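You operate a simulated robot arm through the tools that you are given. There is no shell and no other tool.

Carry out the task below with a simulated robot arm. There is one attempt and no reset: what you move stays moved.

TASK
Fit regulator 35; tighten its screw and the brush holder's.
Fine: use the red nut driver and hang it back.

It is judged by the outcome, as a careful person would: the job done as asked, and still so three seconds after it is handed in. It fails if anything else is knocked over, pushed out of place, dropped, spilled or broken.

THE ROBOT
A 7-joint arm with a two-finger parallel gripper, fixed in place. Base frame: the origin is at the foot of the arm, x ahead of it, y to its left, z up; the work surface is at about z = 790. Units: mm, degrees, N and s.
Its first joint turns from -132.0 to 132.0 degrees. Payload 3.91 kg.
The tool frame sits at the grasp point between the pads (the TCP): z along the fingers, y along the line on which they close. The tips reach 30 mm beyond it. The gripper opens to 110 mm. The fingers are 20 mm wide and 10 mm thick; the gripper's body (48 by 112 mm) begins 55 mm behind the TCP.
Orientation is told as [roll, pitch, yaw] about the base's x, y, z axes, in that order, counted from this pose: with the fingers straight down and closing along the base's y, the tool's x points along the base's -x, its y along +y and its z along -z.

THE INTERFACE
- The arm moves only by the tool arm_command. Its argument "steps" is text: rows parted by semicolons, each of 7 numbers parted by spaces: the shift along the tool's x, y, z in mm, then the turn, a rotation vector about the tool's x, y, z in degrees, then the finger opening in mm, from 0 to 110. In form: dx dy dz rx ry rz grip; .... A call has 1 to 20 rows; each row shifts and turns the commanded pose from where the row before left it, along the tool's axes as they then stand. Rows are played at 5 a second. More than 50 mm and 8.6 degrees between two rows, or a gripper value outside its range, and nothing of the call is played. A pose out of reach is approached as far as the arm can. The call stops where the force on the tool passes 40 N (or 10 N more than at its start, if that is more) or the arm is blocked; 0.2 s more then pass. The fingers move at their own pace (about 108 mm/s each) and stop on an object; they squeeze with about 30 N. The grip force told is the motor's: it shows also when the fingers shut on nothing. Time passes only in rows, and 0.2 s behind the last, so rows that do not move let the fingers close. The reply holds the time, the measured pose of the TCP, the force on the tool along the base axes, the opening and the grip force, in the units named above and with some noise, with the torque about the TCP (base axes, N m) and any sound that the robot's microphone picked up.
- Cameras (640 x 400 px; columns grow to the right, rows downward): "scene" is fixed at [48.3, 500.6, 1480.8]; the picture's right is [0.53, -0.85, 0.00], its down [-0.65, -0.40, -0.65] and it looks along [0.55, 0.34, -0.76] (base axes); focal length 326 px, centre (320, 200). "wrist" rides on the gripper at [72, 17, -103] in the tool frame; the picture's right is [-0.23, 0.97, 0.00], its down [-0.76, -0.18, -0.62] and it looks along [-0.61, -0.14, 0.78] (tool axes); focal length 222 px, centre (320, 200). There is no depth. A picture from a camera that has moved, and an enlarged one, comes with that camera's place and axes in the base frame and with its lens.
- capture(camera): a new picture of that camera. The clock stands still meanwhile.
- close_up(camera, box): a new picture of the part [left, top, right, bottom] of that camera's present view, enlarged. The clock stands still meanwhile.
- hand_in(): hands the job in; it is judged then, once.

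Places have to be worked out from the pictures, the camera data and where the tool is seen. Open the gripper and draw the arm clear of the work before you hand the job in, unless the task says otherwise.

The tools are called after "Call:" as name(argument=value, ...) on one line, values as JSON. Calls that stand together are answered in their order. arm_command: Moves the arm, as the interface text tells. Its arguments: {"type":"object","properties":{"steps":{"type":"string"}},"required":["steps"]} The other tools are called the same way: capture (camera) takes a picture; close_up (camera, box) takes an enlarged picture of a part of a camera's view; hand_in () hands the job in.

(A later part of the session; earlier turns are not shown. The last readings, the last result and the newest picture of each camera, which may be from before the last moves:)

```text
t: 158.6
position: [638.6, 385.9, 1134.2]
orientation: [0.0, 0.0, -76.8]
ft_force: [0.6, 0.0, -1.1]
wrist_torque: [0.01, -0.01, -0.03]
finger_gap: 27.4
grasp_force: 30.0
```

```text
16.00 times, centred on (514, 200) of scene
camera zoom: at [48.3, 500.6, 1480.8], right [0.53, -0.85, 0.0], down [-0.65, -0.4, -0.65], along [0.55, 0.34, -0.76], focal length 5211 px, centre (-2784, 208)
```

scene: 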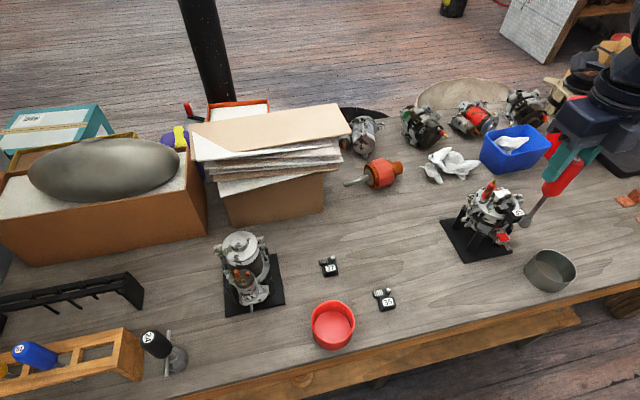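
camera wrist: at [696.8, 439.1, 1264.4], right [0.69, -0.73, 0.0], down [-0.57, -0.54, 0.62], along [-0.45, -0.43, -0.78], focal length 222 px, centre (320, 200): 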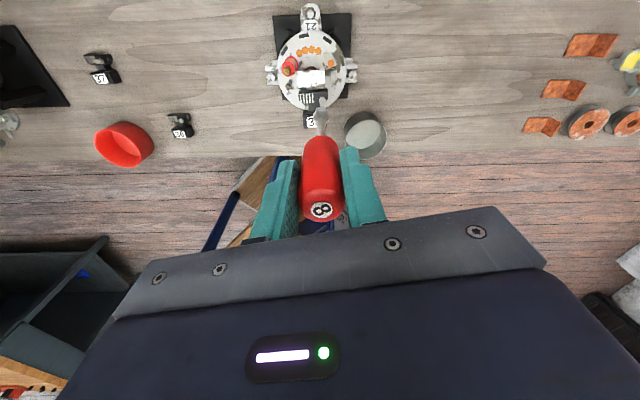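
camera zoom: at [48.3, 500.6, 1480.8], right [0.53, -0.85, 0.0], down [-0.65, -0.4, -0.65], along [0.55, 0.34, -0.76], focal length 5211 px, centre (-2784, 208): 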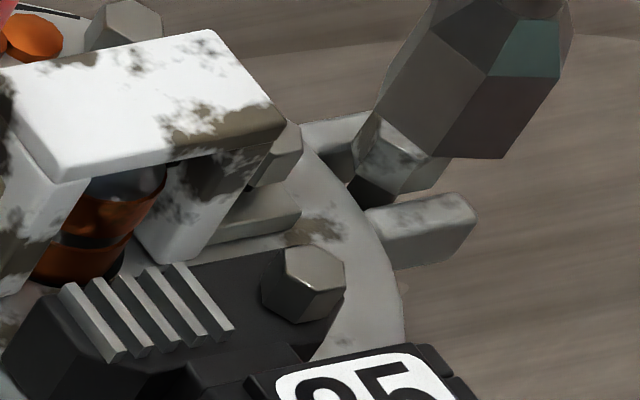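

The hex did not follow this time, which suggests the screw is tight. I verify with a clearer test: re-align at yaw 61°, engage, turn 86°, and look again.

Call:
arm_command(steps="-0.203 -0.914 0 0 0 -8.571 15;-0.203 -0.914 0 0 0 -8.571 15;-0.203 -0.914 0 0 0 -8.571 15;-0.203 -0.914 0 0 0 -8.571 15;-0.203 -0.914 0 0 0 -8.571 15;-0.203 -0.914 0 0 0 -8.571 15;-0.203 -0.914 0 0 0 -8.571 15;-0.203 -0.914 0 0 0 -8.571 15;-0.203 -0.914 0 0 0 -8.571 15;-0.203 -0.914 0 0 0 -8.571 15;-0.203 -0.914 0 0 0 -8.571 15;-0.203 -0.914 0 0 0 -8.571 15;-0.203 -0.914 0 0 0 -8.571 15;-0.203 -0.914 0 0 0 -8.571 15;-0.203 -0.914 0 0 0 -8.571 15;-0.203 -0.914 0 0 0 -8.571 15;-0.02 -0.1 0 0 0 -1 15;0 0 0 0 0 0 15")

Call:
close_up(camera="wrist", box=[308, 95, 340, 115])

Call:
close_up(camera="scene", box=[502, 185, 542, 210])

```text
t: 162.4
position: [636.4, 376.0, 1133.3]
orientation: [-0.1, 0.1, 61.5]
ft_force: [-0.7, 0.5, -1.5]
wrist_torque: [0.02, 0.01, -0.01]
finger_gap: 27.5
grasp_force: 30.3
```

```text
16.00 times, centred on (324, 105) of wrist
camera zoom: at [588.0, 320.8, 1237.9], right [-0.75, 0.67, 0.0], down [0.52, 0.59, 0.62], along [0.42, 0.46, -0.78], focal length 3554 px, centre (256, 1720)
```

zoom: 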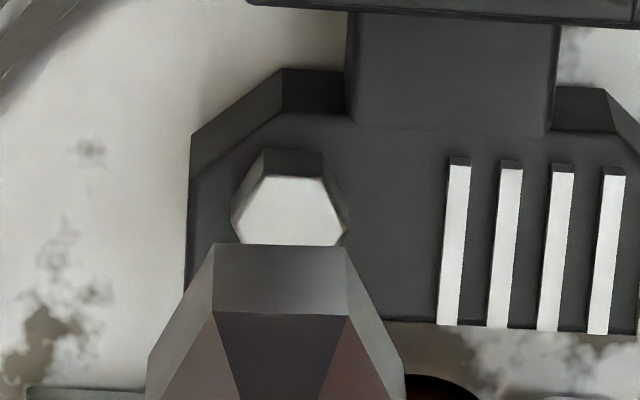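

```text
16.00 times, centred on (522, 198) of scene
camera zoom: at [48.3, 500.6, 1480.8], right [0.53, -0.85, 0.0], down [-0.65, -0.4, -0.65], along [0.55, 0.34, -0.76], focal length 5211 px, centre (-2912, 240)
```

zoom: 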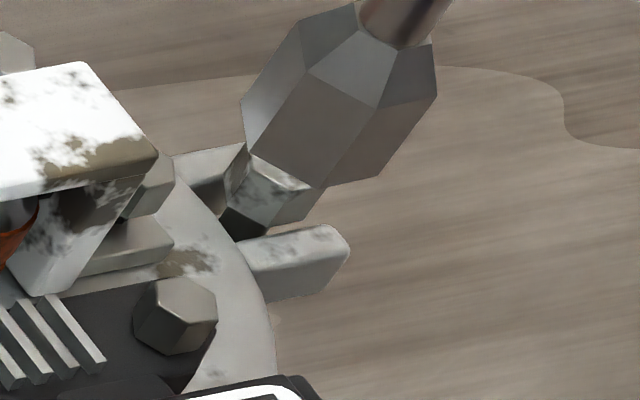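

I re-centre (screw about 1.2 mm towards tool -x), lower, and turn 86° in two portions.

Call:
arm_command(steps="-1.2 0.3 15 0 0 0 15;0 0 12 0 0 0 15;0 0 8 0 0 0 15;0 0 2.5 0 0 0 15;0 0 0 0 0 0 15")

Call:
arm_command(steps="0.065 0.934 0 0 0 8.571 15;0.065 0.934 0 0 0 8.571 15;0.065 0.934 0 0 0 8.571 15;0.065 0.934 0 0 0 8.571 15;0.065 0.934 0 0 0 8.571 15")

Call:
arm_command(steps="0.065 0.934 0 0 0 8.571 15;0.065 0.934 0 0 0 8.571 15;0.065 0.934 0 0 0 8.571 15;0.065 0.934 0 0 0 8.571 15;0.065 0.934 0 0 0 8.571 15")

Call:
arm_command(steps="0 0 -6 0 0 0 15;0 0 -16 0 0 0 15;0 0 -16 0 0 0 15;0 0 0 0 0 0 15")

Call:
close_up(camera="wrist", box=[308, 95, 340, 115])

Call:
close_up(camera="scene", box=[502, 192, 526, 207])

```text
t: 163.6
position: [637.6, 377.3, 1096.9]
orientation: [-0.1, 0.2, 61.5]
ft_force: [0.1, 0.7, -0.3]
wrist_torque: [0.01, -0.01, 0.03]
finger_gap: 27.5
grasp_force: 30.0
```

```text
t: 164.8
position: [633.3, 379.9, 1098.1]
orientation: [-0.2, 0.1, 18.3]
ft_force: [1.4, 0.4, -1.6]
wrist_torque: [0.04, 0.04, 0.0]
finger_gap: 27.5
grasp_force: 30.5
```

```text
t: 166.0
position: [634.5, 386.0, 1096.6]
orientation: [-0.2, -0.1, -24.5]
ft_force: [-0.2, 0.2, -0.8]
wrist_torque: [0.01, -0.01, -0.03]
finger_gap: 27.6
grasp_force: 30.6
```

```text
t: 167.0
position: [635.5, 385.4, 1135.1]
orientation: [-0.1, -0.1, -24.5]
ft_force: [-0.5, -0.1, -1.1]
wrist_torque: [0.01, -0.01, -0.02]
finger_gap: 27.6
grasp_force: 30.4
```

```text
16.00 times, centred on (324, 105) of wrist
camera zoom: at [575.3, 430.2, 1239.8], right [0.61, 0.79, 0.0], down [0.62, -0.47, 0.62], along [0.5, -0.38, -0.78], focal length 3554 px, centre (256, 1720)
```

zoom: 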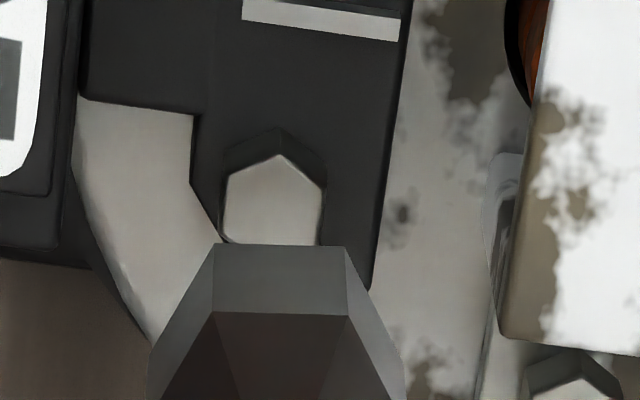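

```text
16.00 times, centred on (514, 200) of scene
camera zoom: at [48.3, 500.6, 1480.8], right [0.53, -0.85, 0.0], down [-0.65, -0.4, -0.65], along [0.55, 0.34, -0.76], focal length 5211 px, centre (-2784, 208)
```

zoom: 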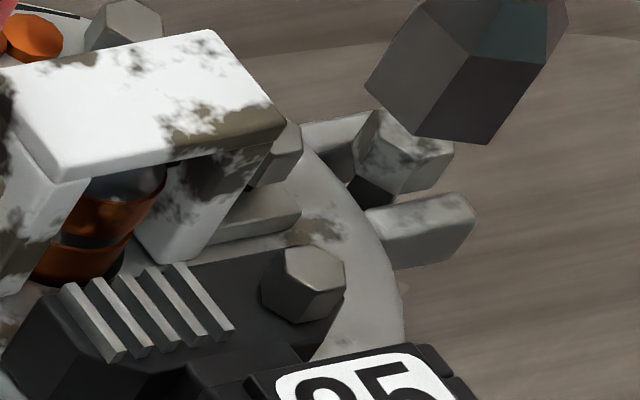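

The screw no longer moves with the driver, so it appears to have reached its stop. For certainty I try once more with deeper engagement, pressing to a light contact.

Call:
arm_command(steps="-0.203 -0.914 0 0 0 -8.571 15;-0.203 -0.914 0 0 0 -8.571 15;-0.203 -0.914 0 0 0 -8.571 15;0 -0.5 15 0 0 0 15;0 0 12 0 0 0 15;0 0 10 0 0 0 15;0 0 2 0 0 0 15;0 0 0 0 0 0 15")

Call:
arm_command(steps="0 0 1 0 0 0 15;0 0 0 0 0 0 15")

Call:
arm_command(steps="0 0 1 0 0 0 15;0 0 0 0 0 0 15")

Call:
close_up(camera="scene", box=[498, 185, 538, 210])

```text
t: 168.8
position: [633.4, 381.9, 1097.1]
orientation: [-0.1, -0.1, 1.5]
ft_force: [0.2, 1.1, -1.4]
wrist_torque: [-0.02, -0.01, -0.03]
finger_gap: 27.6
grasp_force: 30.0
```

```text
t: 169.4
position: [633.7, 380.9, 1095.6]
orientation: [-0.1, -0.1, 1.3]
ft_force: [-1.0, -0.9, -1.6]
wrist_torque: [-0.02, 0.03, 0.01]
finger_gap: 27.5
grasp_force: 29.7
```

```text
t: 170.0
position: [634.8, 382.2, 1094.0]
orientation: [-0.2, -0.1, 1.4]
ft_force: [-1.3, 1.1, 1.4]
wrist_torque: [0.03, 0.04, -0.02]
finger_gap: 27.4
grasp_force: 29.8
```

```text
16.00 times, centred on (518, 198) of scene
camera zoom: at [48.3, 500.6, 1480.8], right [0.53, -0.85, 0.0], down [-0.65, -0.4, -0.65], along [0.55, 0.34, -0.76], focal length 5211 px, centre (-2848, 240)
```

zoom: 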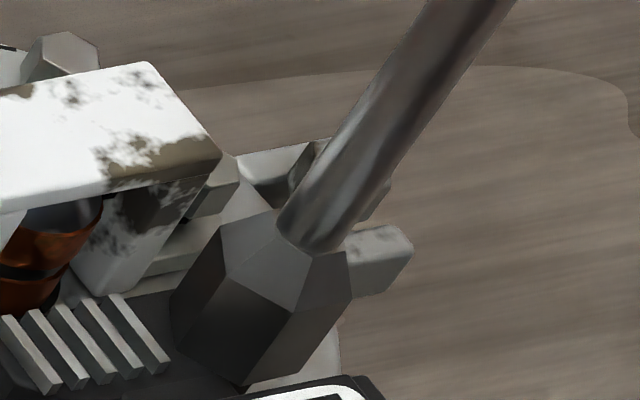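

Light contact of about 2.5 N. I turn 43° in small portions, reading the torque.

Call:
arm_command(steps="0.065 0.934 0 0 0 8.571 15;0.065 0.934 0 0 0 8.571 15")

Call:
arm_command(steps="0.065 0.934 0 0 0 8.571 15;0.065 0.934 0 0 0 8.571 15;0.065 0.934 0 0 0 8.571 15")

Call:
arm_command(steps="0 0 -6 0 0 0 15;0 0 -16 0 0 0 15;0 0 -18 0 0 0 15;0 0 0 0 0 0 15")

Call:
close_up(camera="wrist", box=[308, 95, 340, 115])

Call:
close_up(camera="scene", box=[502, 192, 526, 207])

```text
t: 170.6
position: [633.3, 384.5, 1095.0]
orientation: [-0.1, -0.1, -15.7]
ft_force: [0.4, -0.7, 6.6]
wrist_torque: [-0.19, -0.05, 0.03]
finger_gap: 27.6
grasp_force: 29.7
```

```text
t: 171.4
position: [633.7, 387.1, 1095.8]
orientation: [0.0, -0.1, -41.5]
ft_force: [0.7, -1.3, 11.7]
wrist_torque: [-0.24, -0.03, 0.09]
finger_gap: 27.8
grasp_force: 30.4
```

```text
t: 172.4
position: [633.8, 386.2, 1134.4]
orientation: [0.0, -0.1, -41.4]
ft_force: [-0.8, 0.8, -1.7]
wrist_torque: [0.0, 0.02, -0.01]
finger_gap: 27.6
grasp_force: 30.3
```

```text
16.00 times, centred on (324, 105) of wrist
camera zoom: at [590.1, 446.9, 1237.4], right [0.81, 0.58, 0.0], down [0.45, -0.64, 0.62], along [0.36, -0.51, -0.78], focal length 3554 px, centre (256, 1720)
```

zoom: 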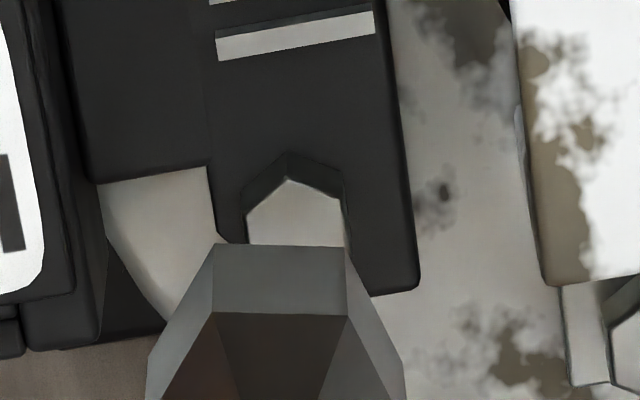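

```text
16.00 times, centred on (514, 200) of scene
camera zoom: at [48.3, 500.6, 1480.8], right [0.53, -0.85, 0.0], down [-0.65, -0.4, -0.65], along [0.55, 0.34, -0.76], focal length 5211 px, centre (-2784, 208)
```

zoom: 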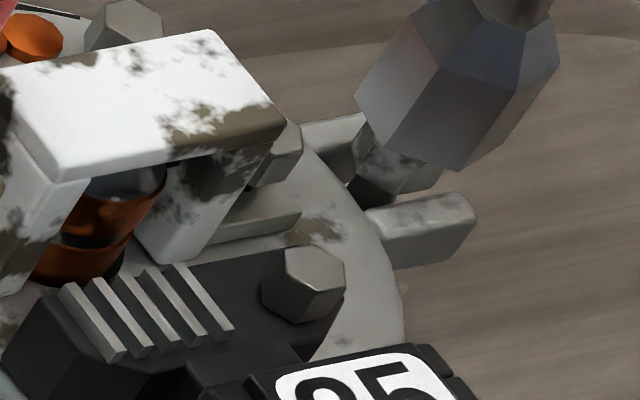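

The screw resists firmly (axial force rises and the hex doesn't move), so the regulator's screw is tight. Next is the brush holder's screw: I raise, turn back to yaw ≈238° and move over to it at about (+32, +10) mm.

Call:
arm_command(steps="0 0 -20 0 0 0 15;-0.203 -0.914 0 0 0 -8.571 15;-0.203 -0.914 0 0 0 -8.571 15;-0.203 -0.914 0 0 0 -8.571 15;-0.203 -0.914 0 0 0 -8.571 15;-0.203 -0.914 0 0 0 -8.571 15;-0.203 -0.914 0 0 0 -8.571 15;-0.203 -0.914 0 0 0 -8.571 15;-0.203 -0.914 0 0 0 -8.571 15;-0.203 -0.914 0 0 0 -8.571 15;-0.203 -0.914 0 0 0 -8.571 15;-0.203 -0.914 0 0 0 -8.571 15;-0.203 -0.914 0 0 0 -8.571 15;-0.203 -0.914 0 0 0 -8.571 15;-0.203 -0.914 0 0 0 -8.571 15;-0.203 -0.914 0 0 0 -8.571 15;-0.203 -0.914 0 0 0 -8.571 15;0 0 0 0 0 0 15")

Call:
arm_command(steps="-0.203 -0.914 0 0 0 -8.571 15;-0.203 -0.914 0 0 0 -8.571 15;-0.203 -0.914 0 0 0 -8.571 15;-0.203 -0.914 0 0 0 -8.571 15;-0.203 -0.914 0 0 0 -8.571 15;-0.203 -0.914 0 0 0 -8.571 15;-0.203 -0.914 0 0 0 -8.571 15;-0.203 -0.914 0 0 0 -8.571 15;-0.203 -0.914 0 0 0 -8.571 15;-0.203 -0.914 0 0 0 -8.571 15;-0.203 -0.914 0 0 0 -8.571 15;-0.203 -0.914 0 0 0 -8.571 15;-0.203 -0.914 0 0 0 -8.571 15;-0.203 -0.914 0 0 0 -8.571 15;-0.203 -0.914 0 0 0 -8.571 15;-0.203 -0.914 0 0 0 -8.571 15;-0.12 -0.54 0 0 0 -5.1 15;25.4 21.8 0 0 0 0 15;0 0 0 0 0 0 15")

Call:
close_up(camera="wrist", box=[290, 70, 354, 125])

Call:
close_up(camera="scene", box=[490, 160, 554, 200])

```text
t: 176.2
position: [641.1, 376.1, 1154.7]
orientation: [-0.1, 0.0, 95.8]
ft_force: [0.2, -0.7, -1.0]
wrist_torque: [-0.02, 0.03, -0.01]
finger_gap: 27.5
grasp_force: 29.3
```

```text
t: 180.2
position: [673.2, 397.4, 1154.2]
orientation: [0.0, -0.1, -122.0]
ft_force: [-0.4, -0.1, -1.4]
wrist_torque: [0.0, -0.01, -0.01]
finger_gap: 27.6
grasp_force: 29.6
```

```text
7.27 times, centred on (322, 98) of wrist
camera zoom: at [726.2, 450.6, 1258.3], right [0.7, -0.71, 0.0], down [-0.56, -0.55, 0.62], along [-0.44, -0.44, -0.78], focal length 1615 px, centre (306, 946)
```

zoom: 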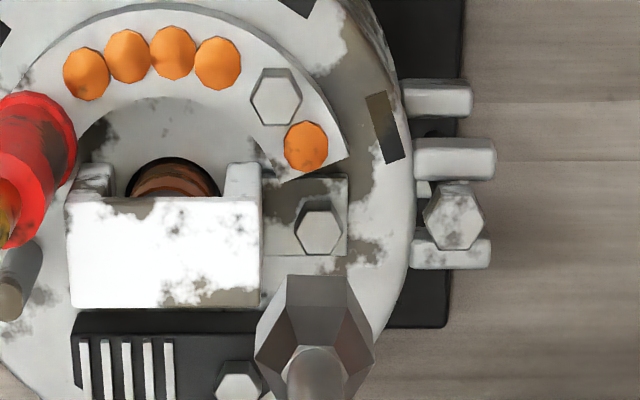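

```text
10.00 times, centred on (522, 180) of scene
camera zoom: at [48.3, 500.6, 1480.8], right [0.53, -0.85, 0.0], down [-0.65, -0.4, -0.65], along [0.55, 0.34, -0.76], focal length 3257 px, centre (-1700, 400)
```

zoom: 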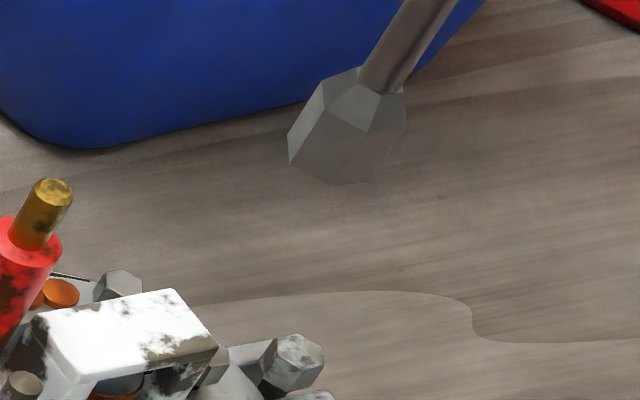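

The brush screw is in view. I shift (-3, -1.2) and lower until the tip is about 15–20 mm above it for a close check.

Call:
arm_command(steps="-3 -1.2 0 0 0 0 15;0 0 20 0 0 0 15;0 0 20 0 0 0 15;0 0 0 0 0 0 15")

Call:
close_up(camera="wrist", box=[308, 92, 340, 112])

Call:
close_up(camera="scene", box=[495, 175, 535, 200])

```text
t: 181.2
position: [669.3, 395.4, 1114.3]
orientation: [0.1, -0.1, -122.1]
ft_force: [0.1, -0.5, 0.0]
wrist_torque: [0.0, 0.02, -0.01]
finger_gap: 27.3
grasp_force: 30.0
```

```text
16.00 times, centred on (324, 102) of wrist
camera zoom: at [722.1, 448.8, 1218.7], right [0.7, -0.71, 0.0], down [-0.56, -0.55, 0.62], along [-0.44, -0.44, -0.78], focal length 3554 px, centre (256, 1768)
```

zoom: 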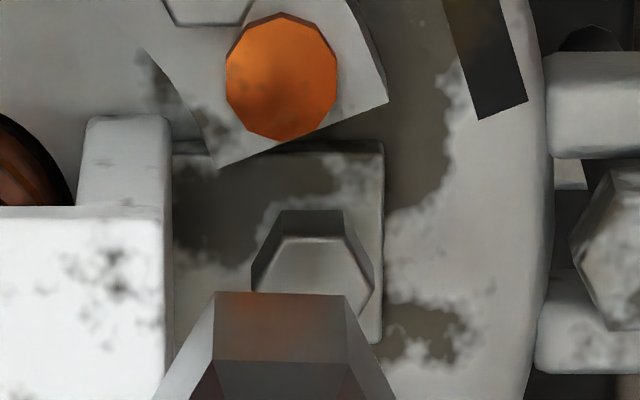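

```text
16.00 times, centred on (515, 188) of scene
camera zoom: at [48.3, 500.6, 1480.8], right [0.53, -0.85, 0.0], down [-0.65, -0.4, -0.65], along [0.55, 0.34, -0.76], focal length 5211 px, centre (-2800, 400)
```

zoom: 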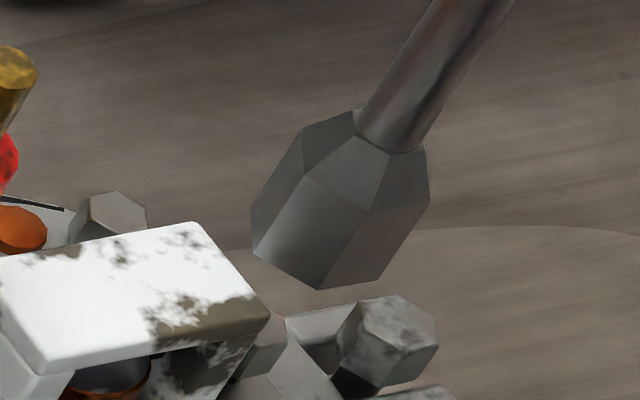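

The screw lies about 2.2 mm towards tool +y of the tip. I correct and lower to just above the head.

Call:
arm_command(steps="0.2 2.2 0 0 0 0 15;0 0 12 0 0 0 15;0 0 0 0 0 0 15")

Call:
close_up(camera="wrist", box=[308, 92, 340, 112])

Call:
close_up(camera="scene", box=[495, 175, 535, 200])

```text
t: 182.0
position: [671.1, 395.5, 1102.5]
orientation: [0.1, -0.1, -122.2]
ft_force: [0.0, 0.3, -0.5]
wrist_torque: [0.03, -0.03, 0.0]
finger_gap: 27.7
grasp_force: 29.7
```

```text
16.00 times, centred on (324, 102) of wrist
camera zoom: at [724.8, 447.3, 1206.4], right [0.7, -0.71, 0.0], down [-0.56, -0.55, 0.62], along [-0.44, -0.44, -0.78], focal length 3554 px, centre (256, 1768)
```

zoom: 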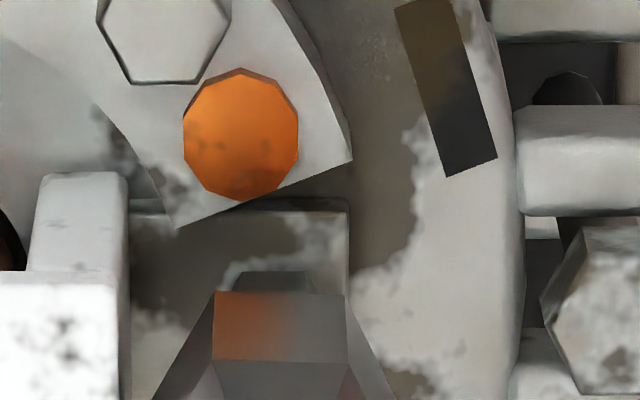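

```text
16.00 times, centred on (515, 188) of scene
camera zoom: at [48.3, 500.6, 1480.8], right [0.53, -0.85, 0.0], down [-0.65, -0.4, -0.65], along [0.55, 0.34, -0.76], focal length 5211 px, centre (-2800, 400)
```

zoom: 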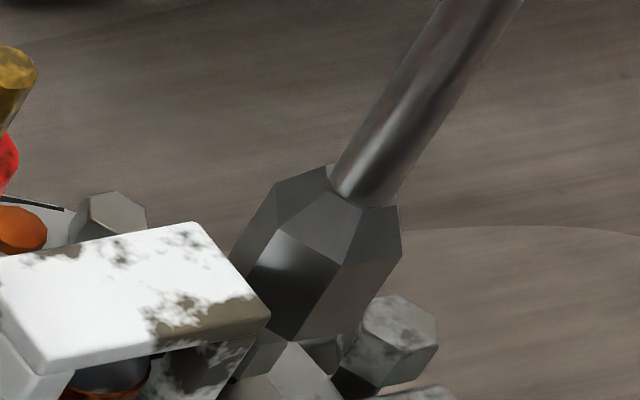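

The head is centred behind the socket. I lower stepwise over it.

Call:
arm_command(steps="0 -0.2 6 0 0 0 15;0 0 3 0 0 0 15;0 0 0 0 0 0 15")

Call:
arm_command(steps="0 0 2 0 0 0 15;0 0 0 0 0 0 15")

Call:
arm_command(steps="0 0 2 0 0 0 15;0 0 0 0 0 0 15")

Call:
arm_command(steps="0 0 1.5 0 0 0 15;0 0 0 0 0 0 15")

Call:
close_up(camera="scene", box=[495, 175, 535, 200])

Call:
close_up(camera="wrist", box=[308, 92, 340, 112])

```text
t: 182.8
position: [670.6, 395.9, 1094.8]
orientation: [0.0, -0.1, -122.1]
ft_force: [0.0, 0.4, -1.5]
wrist_torque: [-0.02, 0.0, 0.02]
finger_gap: 28.0
grasp_force: 30.3
```

```text
t: 183.4
position: [671.9, 396.5, 1091.2]
orientation: [0.2, -0.1, -122.1]
ft_force: [0.6, 0.1, -0.8]
wrist_torque: [0.03, 0.01, 0.02]
finger_gap: 27.8
grasp_force: 29.9
```

```text
t: 184.0
position: [671.9, 395.4, 1089.8]
orientation: [0.1, -0.1, -122.1]
ft_force: [-1.0, 0.5, -0.9]
wrist_torque: [0.05, 0.01, -0.03]
finger_gap: 27.8
grasp_force: 30.5
```

```text
t: 184.6
position: [672.0, 395.3, 1089.9]
orientation: [0.2, -0.1, -122.2]
ft_force: [-0.1, 0.2, -0.6]
wrist_torque: [0.01, -0.03, 0.02]
finger_gap: 27.6
grasp_force: 30.1
```

```text
16.00 times, centred on (515, 188) of scene
camera zoom: at [48.3, 500.6, 1480.8], right [0.53, -0.85, 0.0], down [-0.65, -0.4, -0.65], along [0.55, 0.34, -0.76], focal length 5211 px, centre (-2800, 400)
```

zoom: 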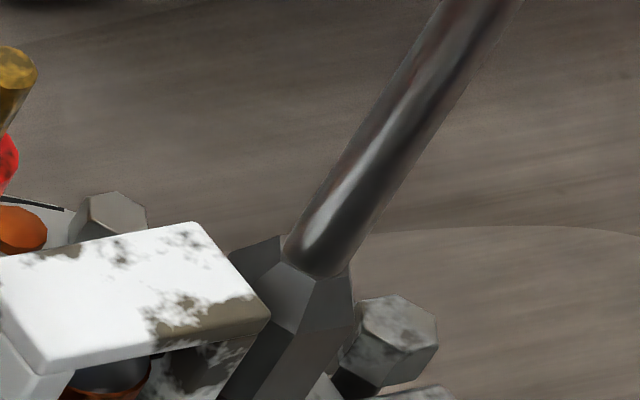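

```text
16.00 times, centred on (324, 102) of wrist
camera zoom: at [724.9, 447.1, 1192.5], right [0.7, -0.71, 0.0], down [-0.56, -0.55, 0.62], along [-0.44, -0.44, -0.78], focal length 3554 px, centre (256, 1768)
```

zoom: 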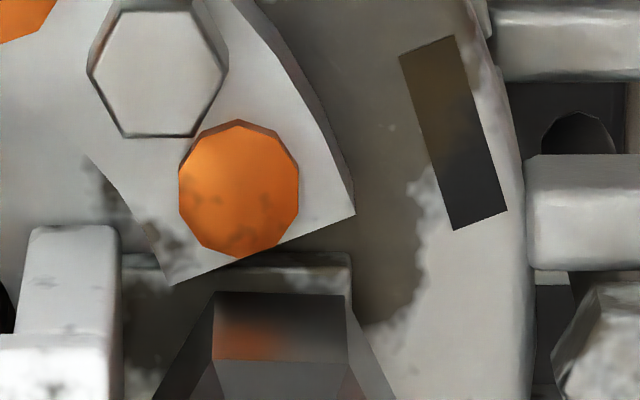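

No resistance so far. I lower a few more millimetres until the socket is deep on the head.

Call:
arm_command(steps="0 0 1.5 0 0 0 15;0 0 0 0 0 0 15")

Call:
arm_command(steps="0 0 1.5 0 0 0 15;0 0 0 0 0 0 15")

Call:
arm_command(steps="0 0 1.5 0 0 0 15;0 0 0 0 0 0 15")

Call:
close_up(camera="wrist", box=[308, 92, 340, 112])

```text
t: 185.2
position: [672.7, 395.6, 1086.2]
orientation: [0.1, -0.2, -122.1]
ft_force: [0.3, 0.3, -1.2]
wrist_torque: [-0.01, 0.01, -0.02]
finger_gap: 27.8
grasp_force: 30.1
```

```text
t: 185.8
position: [672.0, 396.4, 1085.3]
orientation: [0.1, -0.1, -122.1]
ft_force: [-0.1, 1.2, -1.2]
wrist_torque: [-0.02, 0.01, 0.0]
finger_gap: 28.0
grasp_force: 29.7
```

```text
t: 186.4
position: [673.6, 396.1, 1085.2]
orientation: [0.1, 0.0, -122.2]
ft_force: [-2.5, -1.1, 12.0]
wrist_torque: [-0.2, 0.28, -0.01]
finger_gap: 27.9
grasp_force: 29.6
```

```text
16.00 times, centred on (324, 102) of wrist
camera zoom: at [725.2, 447.9, 1188.9], right [0.7, -0.71, 0.0], down [-0.56, -0.55, 0.62], along [-0.44, -0.44, -0.78], focal length 3554 px, centre (256, 1768)
```

zoom: 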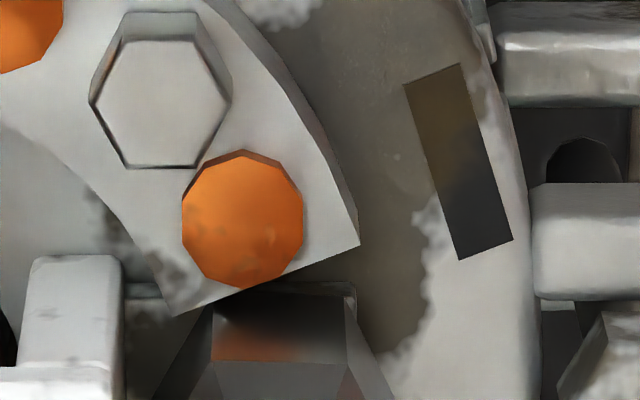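

Contact at 12 N: the socket has reached the foot, fully over the head. I back off 1 mm and begin turning.

Call:
arm_command(steps="0 0 -1.2 0 0 0 15;0 0 0 0 0 0 15;0.065 0.934 0 0 0 8.571 15;0.065 0.934 0 0 0 8.571 15;0.065 0.934 0 0 0 8.571 15;0.065 0.934 0 0 0 8.571 15")

Call:
arm_command(steps="0.065 0.934 0 0 0 8.571 15;0.065 0.934 0 0 0 8.571 15;0.065 0.934 0 0 0 8.571 15;0.065 0.934 0 0 0 8.571 15")

Call:
arm_command(steps="0.065 0.934 0 0 0 8.571 15;0.065 0.934 0 0 0 8.571 15;0.065 0.934 0 0 0 8.571 15;0.065 0.934 0 0 0 8.571 15")

```text
t: 187.8
position: [675.4, 393.5, 1084.9]
orientation: [0.0, 0.1, -156.4]
ft_force: [-0.8, -0.6, 5.0]
wrist_torque: [-0.08, 0.1, 0.05]
finger_gap: 27.3
grasp_force: 30.2
```

```text
t: 188.8
position: [674.8, 389.5, 1084.8]
orientation: [-0.1, 0.1, 169.3]
ft_force: [-3.7, 1.9, 13.8]
wrist_torque: [0.27, 0.48, 0.06]
finger_gap: 27.7
grasp_force: 30.3
```

```text
t: 189.8
position: [676.1, 385.6, 1084.4]
orientation: [0.0, 0.3, 134.9]
ft_force: [0.0, -1.1, 16.7]
wrist_torque: [-0.1, -0.03, 0.02]
finger_gap: 27.9
grasp_force: 30.0
```

The axial force is climbing, so I lift off to see whether the screw is turning or the socket is riding on it.

Call:
arm_command(steps="0 0 -6 0 0 0 15;0 0 -16 0 0 0 15;0 0 -16 0 0 0 15;0 0 0 0 0 0 15")

Call:
close_up(camera="wrist", box=[308, 92, 340, 112])

Call:
close_up(camera="wrist", box=[296, 190, 344, 225])

Call:
close_up(camera="scene", box=[490, 175, 546, 210])

```text
t: 190.8
position: [677.4, 385.2, 1121.7]
orientation: [0.0, 0.2, 135.0]
ft_force: [0.2, 0.6, -1.1]
wrist_torque: [-0.02, 0.02, 0.0]
finger_gap: 27.4
grasp_force: 30.4
```

```text
16.00 times, centred on (324, 102) of wrist
camera zoom: at [715.8, 322.0, 1226.2], right [-0.85, -0.53, 0.0], down [-0.41, 0.66, 0.62], along [-0.33, 0.53, -0.78], focal length 3554 px, centre (256, 1768)
```

zoom: 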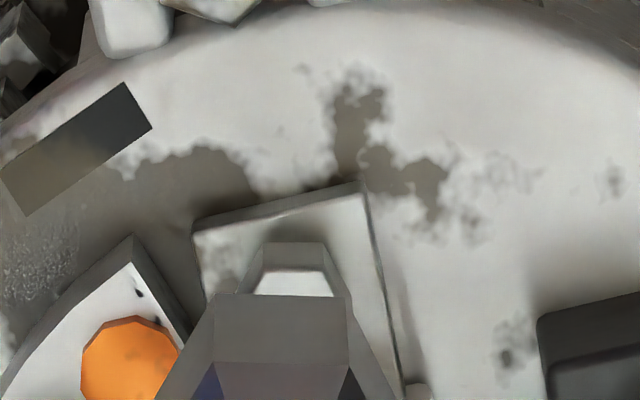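

```text
11.43 times, centred on (320, 208) of wrist
camera zoom: at [715.8, 322.0, 1226.2], right [-0.85, -0.53, 0.0], down [-0.41, 0.66, 0.62], along [-0.33, 0.53, -0.78], focal length 2538 px, centre (320, 114)
```

zoom: 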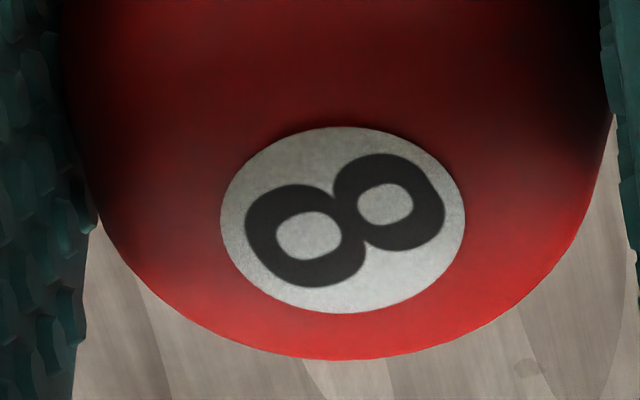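

```text
11.43 times, centred on (518, 192) of scene
camera zoom: at [48.3, 500.6, 1480.8], right [0.53, -0.85, 0.0], down [-0.65, -0.4, -0.65], along [0.55, 0.34, -0.76], focal length 3722 px, centre (-1943, 286)
```

zoom: 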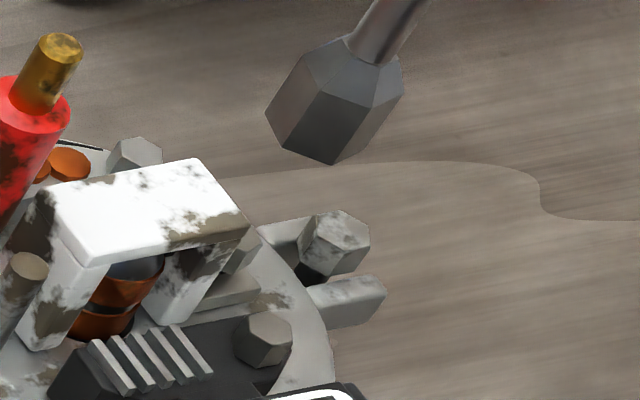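

The brush screw did turn with the driver. I check that the brush holder and regulator have not moved, and where the tip is now relative to the screw.

Call:
close_up(camera="scene", box=[502, 192, 526, 207])

Call:
close_up(camera="scene", box=[503, 168, 543, 193])

Call:
close_up(camera="wrist", box=[290, 70, 354, 125])

```text
16.00 times, centred on (514, 200) of scene
camera zoom: at [48.3, 500.6, 1480.8], right [0.53, -0.85, 0.0], down [-0.65, -0.4, -0.65], along [0.55, 0.34, -0.76], focal length 5211 px, centre (-2784, 208)
```

zoom: 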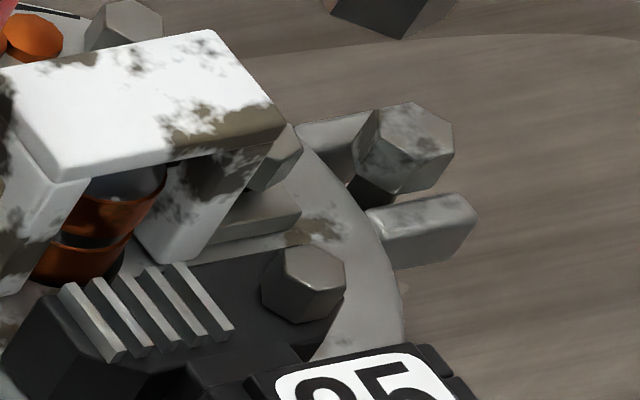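

```text
16.00 times, centred on (523, 180) of scene
camera zoom: at [48.3, 500.6, 1480.8], right [0.53, -0.85, 0.0], down [-0.65, -0.4, -0.65], along [0.55, 0.34, -0.76], focal length 5211 px, centre (-2928, 512)
```

zoom: 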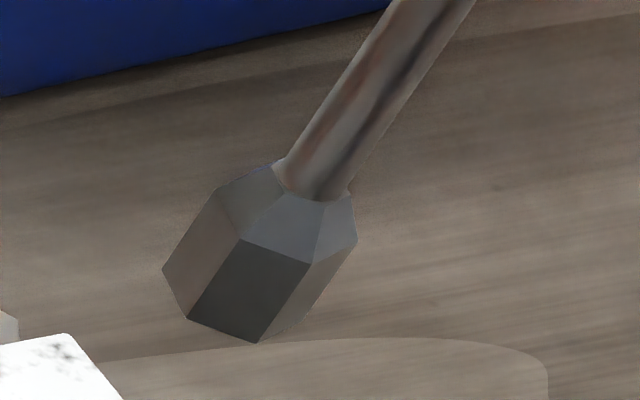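

```text
7.27 times, centred on (322, 98) of wrist
camera zoom: at [715.8, 322.0, 1226.2], right [-0.85, -0.53, 0.0], down [-0.41, 0.66, 0.62], along [-0.33, 0.53, -0.78], focal length 1615 px, centre (306, 946)
```

zoom: 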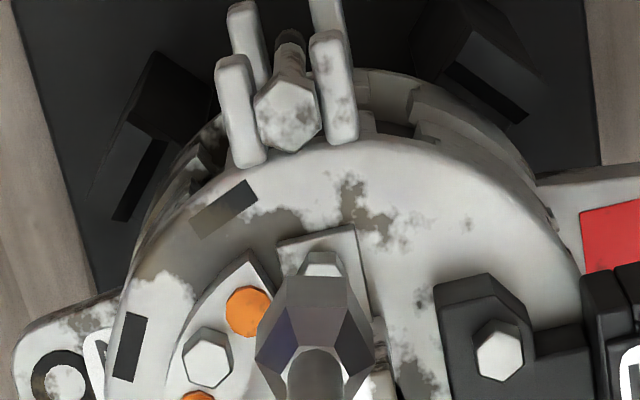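

Nothing has been displaced, but the tip sits about 4 mm off the screw after that stroke. I re-centre it and verify.

Call:
arm_command(steps="-4 1.1 0 0 0 0 15;0 0 8 0 0 0 15;0 0 0 0 0 0 15")

Call:
close_up(camera="wrist", box=[308, 92, 340, 112])

Call:
close_up(camera="scene", box=[500, 172, 540, 197])

```text
t: 191.6
position: [673.3, 385.7, 1114.4]
orientation: [0.1, 0.1, 135.1]
ft_force: [0.0, 0.1, -0.9]
wrist_torque: [-0.01, 0.0, 0.0]
finger_gap: 27.8
grasp_force: 30.1
```

```text
16.00 times, centred on (324, 102) of wrist
camera zoom: at [712.2, 323.6, 1218.6], right [-0.85, -0.53, 0.0], down [-0.41, 0.67, 0.62], along [-0.33, 0.53, -0.78], focal length 3554 px, centre (256, 1768)
```

zoom: 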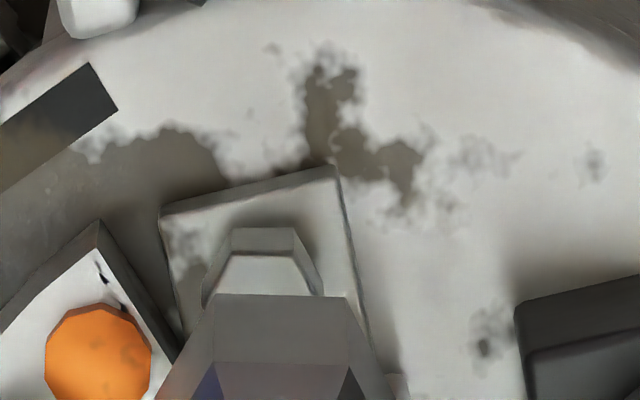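

```text
16.00 times, centred on (520, 184) of scene
camera zoom: at [48.3, 500.6, 1480.8], right [0.53, -0.85, 0.0], down [-0.65, -0.4, -0.65], along [0.55, 0.34, -0.76], focal length 5211 px, centre (-2880, 448)
```

zoom: 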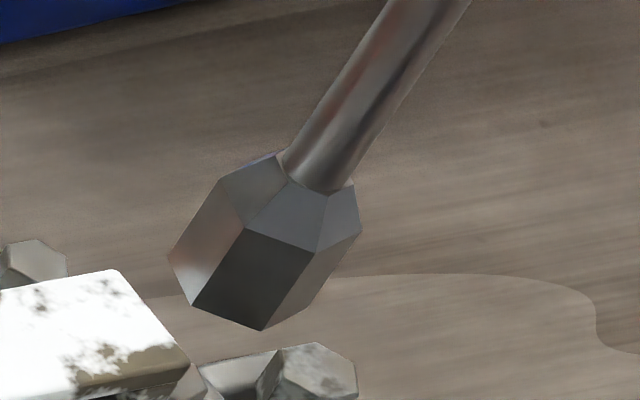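

X is right now; y needs -1.3. I correct, lower to just above the foot, and turn 86° in two portions.

Call:
arm_command(steps="0 -1.3 10 0 0 0 15;0 0 10 0 0 0 15;0 0 5 0 0 0 15;0 0 2.5 0 0 0 15;0 0 0 0 0 0 15")

Call:
arm_command(steps="-0.06 0.82 0 0 0 8.571 15;-0.06 0.82 0 0 0 8.571 15;-0.06 0.82 0 0 0 8.571 15;-0.06 0.82 0 0 0 8.571 15;-0.06 0.82 0 0 0 8.571 15")

Call:
arm_command(steps="-0.06 0.82 0 0 0 8.571 15;-0.06 0.82 0 0 0 8.571 15;-0.06 0.82 0 0 0 8.571 15;-0.06 0.82 0 0 0 8.571 15;-0.06 0.82 0 0 0 8.571 15")

Call:
arm_command(steps="0 0 -6 0 0 0 15;0 0 -14 0 0 0 15;0 0 -14 0 0 0 15;0 0 0 0 0 0 15")

Call:
close_up(camera="wrist", box=[308, 92, 340, 112])

Call:
close_up(camera="scene", box=[502, 192, 526, 207])

```text
t: 192.8
position: [673.4, 387.8, 1087.0]
orientation: [0.1, 0.1, 135.0]
ft_force: [-0.6, -0.4, -1.7]
wrist_torque: [0.01, -0.03, 0.0]
finger_gap: 27.5
grasp_force: 30.3
```

```text
t: 194.0
position: [669.9, 387.2, 1087.9]
orientation: [-0.1, 0.3, 92.0]
ft_force: [1.5, -4.9, -1.1]
wrist_torque: [-0.75, -0.13, 0.04]
finger_gap: 27.6
grasp_force: 30.3
```

```text
t: 195.2
position: [666.9, 389.0, 1088.7]
orientation: [-0.1, 0.0, 49.2]
ft_force: [0.9, -2.2, -1.5]
wrist_torque: [-0.26, -0.1, -0.03]
finger_gap: 27.7
grasp_force: 30.2
```

```text
t: 196.2
position: [667.3, 388.8, 1121.8]
orientation: [-0.1, 0.0, 49.3]
ft_force: [0.7, -0.4, -0.6]
wrist_torque: [-0.01, -0.05, 0.03]
finger_gap: 27.8
grasp_force: 30.0
```

```text
16.00 times, centred on (324, 102) of wrist
camera zoom: at [607.2, 344.6, 1225.3], right [-0.59, 0.81, 0.0], down [0.63, 0.46, 0.62], along [0.5, 0.37, -0.78], focal length 3554 px, centre (256, 1768)
```

zoom: 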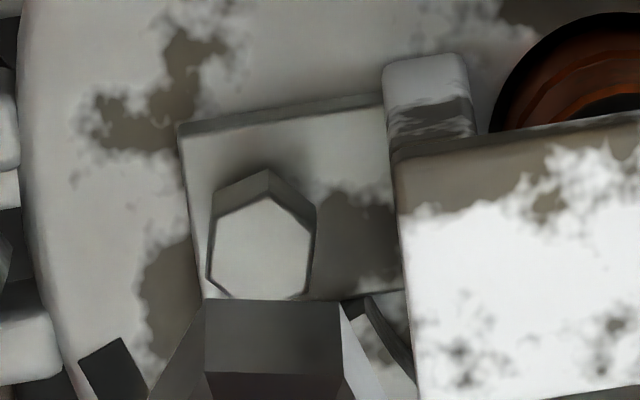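

```text
16.00 times, centred on (514, 200) of scene
camera zoom: at [48.3, 500.6, 1480.8], right [0.53, -0.85, 0.0], down [-0.65, -0.4, -0.65], along [0.55, 0.34, -0.76], focal length 5211 px, centre (-2784, 208)
```

zoom: 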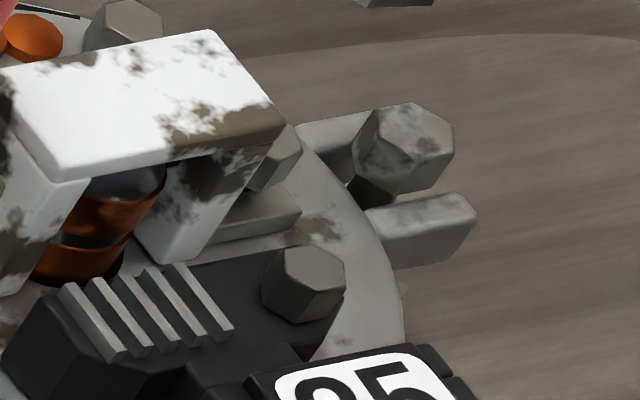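

The screw did not turn in this stroke, although its head is about 1 mm lower than at the start; it may already be tight. I re-align at yaw 73° to test it once more with good centring and deeper engagement.

Call:
arm_command(steps="0.02 -0.86 0 0 0 -8.571 15;0.02 -0.86 0 0 0 -8.571 15;0.02 -0.65 0 0 0 -6.5 15;0 0 0 0 0 0 15")

Call:
close_up(camera="wrist", box=[308, 92, 340, 112])

Call:
close_up(camera="wrist", box=[296, 190, 344, 225])

```text
t: 197.2
position: [666.9, 387.9, 1122.3]
orientation: [-0.1, 0.1, 72.9]
ft_force: [0.4, 0.2, -1.4]
wrist_torque: [-0.02, -0.01, 0.02]
finger_gap: 27.5
grasp_force: 30.4
```

```text
16.00 times, centred on (324, 102) of wrist
camera zoom: at [630.2, 323.2, 1224.8], right [-0.87, 0.5, 0.0], down [0.39, 0.68, 0.62], along [0.31, 0.54, -0.78], focal length 3554 px, centre (256, 1768)
```

zoom: 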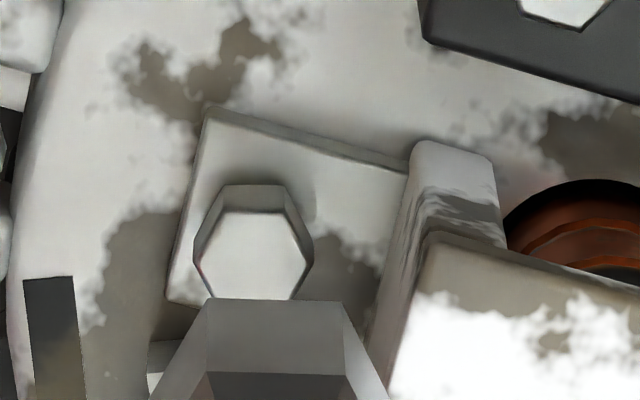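

```text
11.43 times, centred on (320, 208) of wrist
camera zoom: at [630.2, 323.2, 1224.8], right [-0.87, 0.5, 0.0], down [0.39, 0.68, 0.62], along [0.31, 0.54, -0.78], focal length 2538 px, centre (320, 114)
```

zoom: 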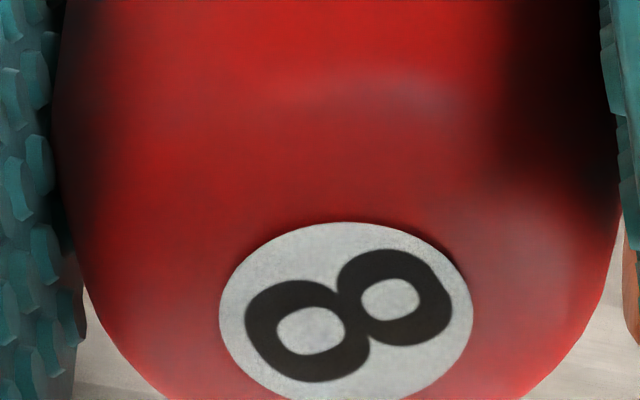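

The driver has slid up about 6 mm in my grip, so the last stroke was not really engaged. The socket end is now about 141 mm below the TCP. I re-centre and lower correspondingly deeper.

Call:
arm_command(steps="-0.5 -1.6 10 0 0 0 15;0 0 12 0 0 0 15;0 0 0 0 0 0 15")

Call:
close_up(camera="wrist", box=[308, 92, 340, 112])

Call:
close_up(camera="scene", box=[495, 175, 535, 200])

```text
t: 198.0
position: [670.4, 388.3, 1100.6]
orientation: [0.0, 0.2, 73.0]
ft_force: [0.0, 0.4, -0.1]
wrist_torque: [0.01, 0.0, 0.0]
finger_gap: 27.6
grasp_force: 29.6
```

```text
16.00 times, centred on (324, 102) of wrist
camera zoom: at [631.8, 323.4, 1203.3], right [-0.86, 0.5, 0.0], down [0.39, 0.68, 0.62], along [0.31, 0.54, -0.78], focal length 3554 px, centre (256, 1768)
```

zoom: 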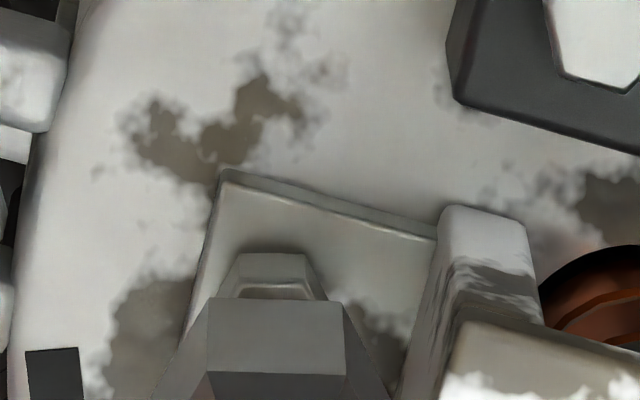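

```text
16.00 times, centred on (515, 188) of scene
camera zoom: at [48.3, 500.6, 1480.8], right [0.53, -0.85, 0.0], down [-0.65, -0.4, -0.65], along [0.55, 0.34, -0.76], focal length 5211 px, centre (-2800, 400)
```

zoom: 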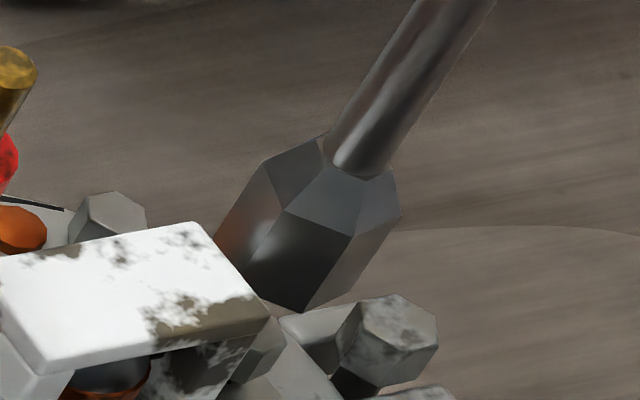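

Well centred. I lower onto the head in steps.

Call:
arm_command(steps="0 0 8 0 0 0 15;0 0 4 0 0 0 15;0 0 2.5 0 0 0 15;0 0 0 0 0 0 15")

Call:
arm_command(steps="0 0 2 0 0 0 15;0 0 0 0 0 0 15")

Call:
arm_command(steps="0 0 1.5 0 0 0 15;0 0 0 0 0 0 15")

Call:
arm_command(steps="0 0 1.5 0 0 0 15;0 0 0 0 0 0 15")

Call:
close_up(camera="wrist", box=[296, 190, 344, 225])

Call:
close_up(camera="wrist", box=[308, 92, 340, 112])

```text
t: 199.0
position: [669.0, 389.4, 1086.9]
orientation: [-0.3, -0.1, 73.1]
ft_force: [-2.5, -2.2, 17.0]
wrist_torque: [-0.37, 0.2, -0.02]
finger_gap: 27.5
grasp_force: 29.8
```

```text
t: 199.6
position: [669.6, 390.3, 1085.1]
orientation: [-0.2, -0.1, 73.0]
ft_force: [2.8, 5.4, 24.7]
wrist_torque: [0.59, -0.45, 0.02]
finger_gap: 27.4
grasp_force: 30.1
```

```text
t: 200.3
position: [669.6, 389.9, 1083.2]
orientation: [-0.3, -0.2, 73.0]
ft_force: [1.1, 2.0, 17.0]
wrist_torque: [0.32, -0.15, 0.02]
finger_gap: 27.7
grasp_force: 29.9
stopped in row 2: the force on the tool passed its limit at 40 N (the readings are from after the stop); the commanded pose is now the measured one
```

```text
t: 200.9
position: [669.8, 389.3, 1079.3]
orientation: [-0.1, 0.2, 73.0]
ft_force: [0.8, 0.2, -1.2]
wrist_torque: [-0.01, 0.01, 0.02]
finger_gap: 27.7
grasp_force: 29.9
```

```text
11.43 times, centred on (320, 208) of wrist
camera zoom: at [632.0, 324.3, 1183.4], right [-0.86, 0.5, 0.0], down [0.39, 0.68, 0.62], along [0.31, 0.54, -0.78], focal length 2538 px, centre (320, 114)
```

zoom: 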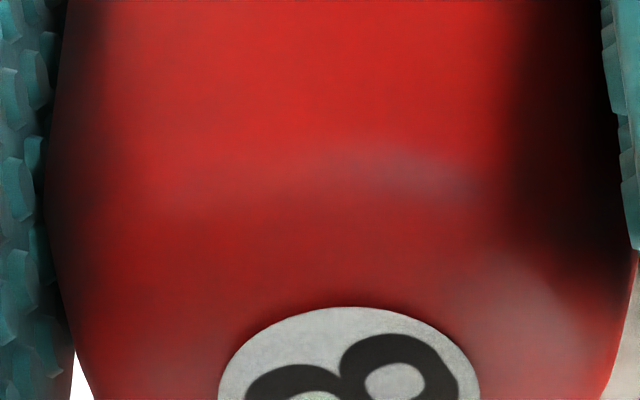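

```text
16.00 times, centred on (324, 102) of wrist
camera zoom: at [632.0, 324.3, 1183.4], right [-0.86, 0.5, 0.0], down [0.39, 0.68, 0.62], along [0.31, 0.54, -0.78], focal length 3554 px, centre (256, 1768)
```

zoom: 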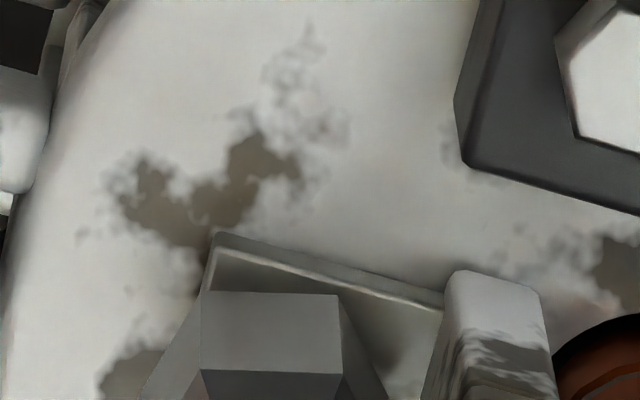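

The driver slid further up in the grip when pressed. I look from the scene camera to see how the socket sits on the head.

Call:
close_up(camera="scene", box=[495, 175, 535, 200])

Call:
close_up(camera="scene", box=[490, 100, 618, 200])

Call:
close_up(camera="wrist", box=[240, 80, 400, 240])

```text
16.00 times, centred on (515, 188) of scene
camera zoom: at [48.3, 500.6, 1480.8], right [0.53, -0.85, 0.0], down [-0.65, -0.4, -0.65], along [0.55, 0.34, -0.76], focal length 5211 px, centre (-2800, 400)
```

zoom: 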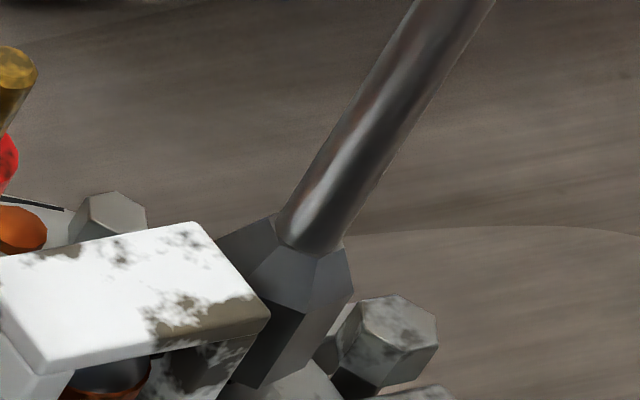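

```text
4.00 times, centred on (554, 150) of scene
camera zoom: at [48.3, 500.6, 1480.8], right [0.53, -0.85, 0.0], down [-0.65, -0.4, -0.65], along [0.55, 0.34, -0.76], focal length 1303 px, centre (-616, 400)
```

zoom: 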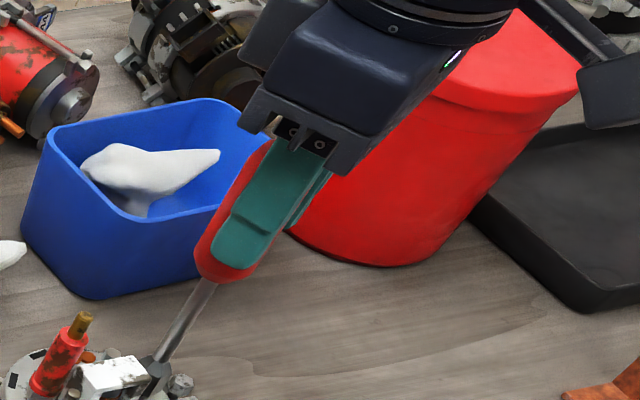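

```text
2.50 times, centred on (320, 160) of wrist
camera zoom: at [632.0, 324.3, 1183.4], right [-0.86, 0.5, 0.0], down [0.39, 0.68, 0.62], along [0.31, 0.54, -0.78], focal length 555 px, centre (320, 300)
```

zoom: 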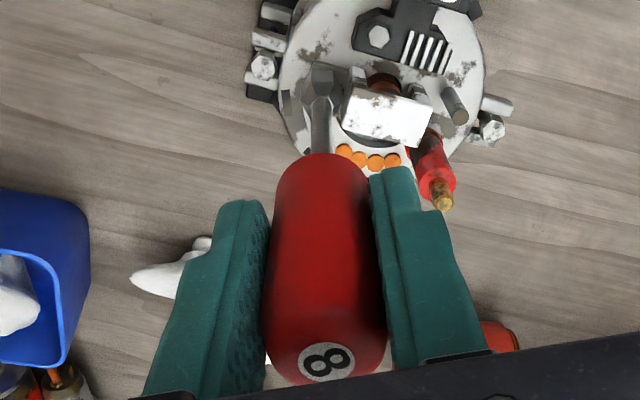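

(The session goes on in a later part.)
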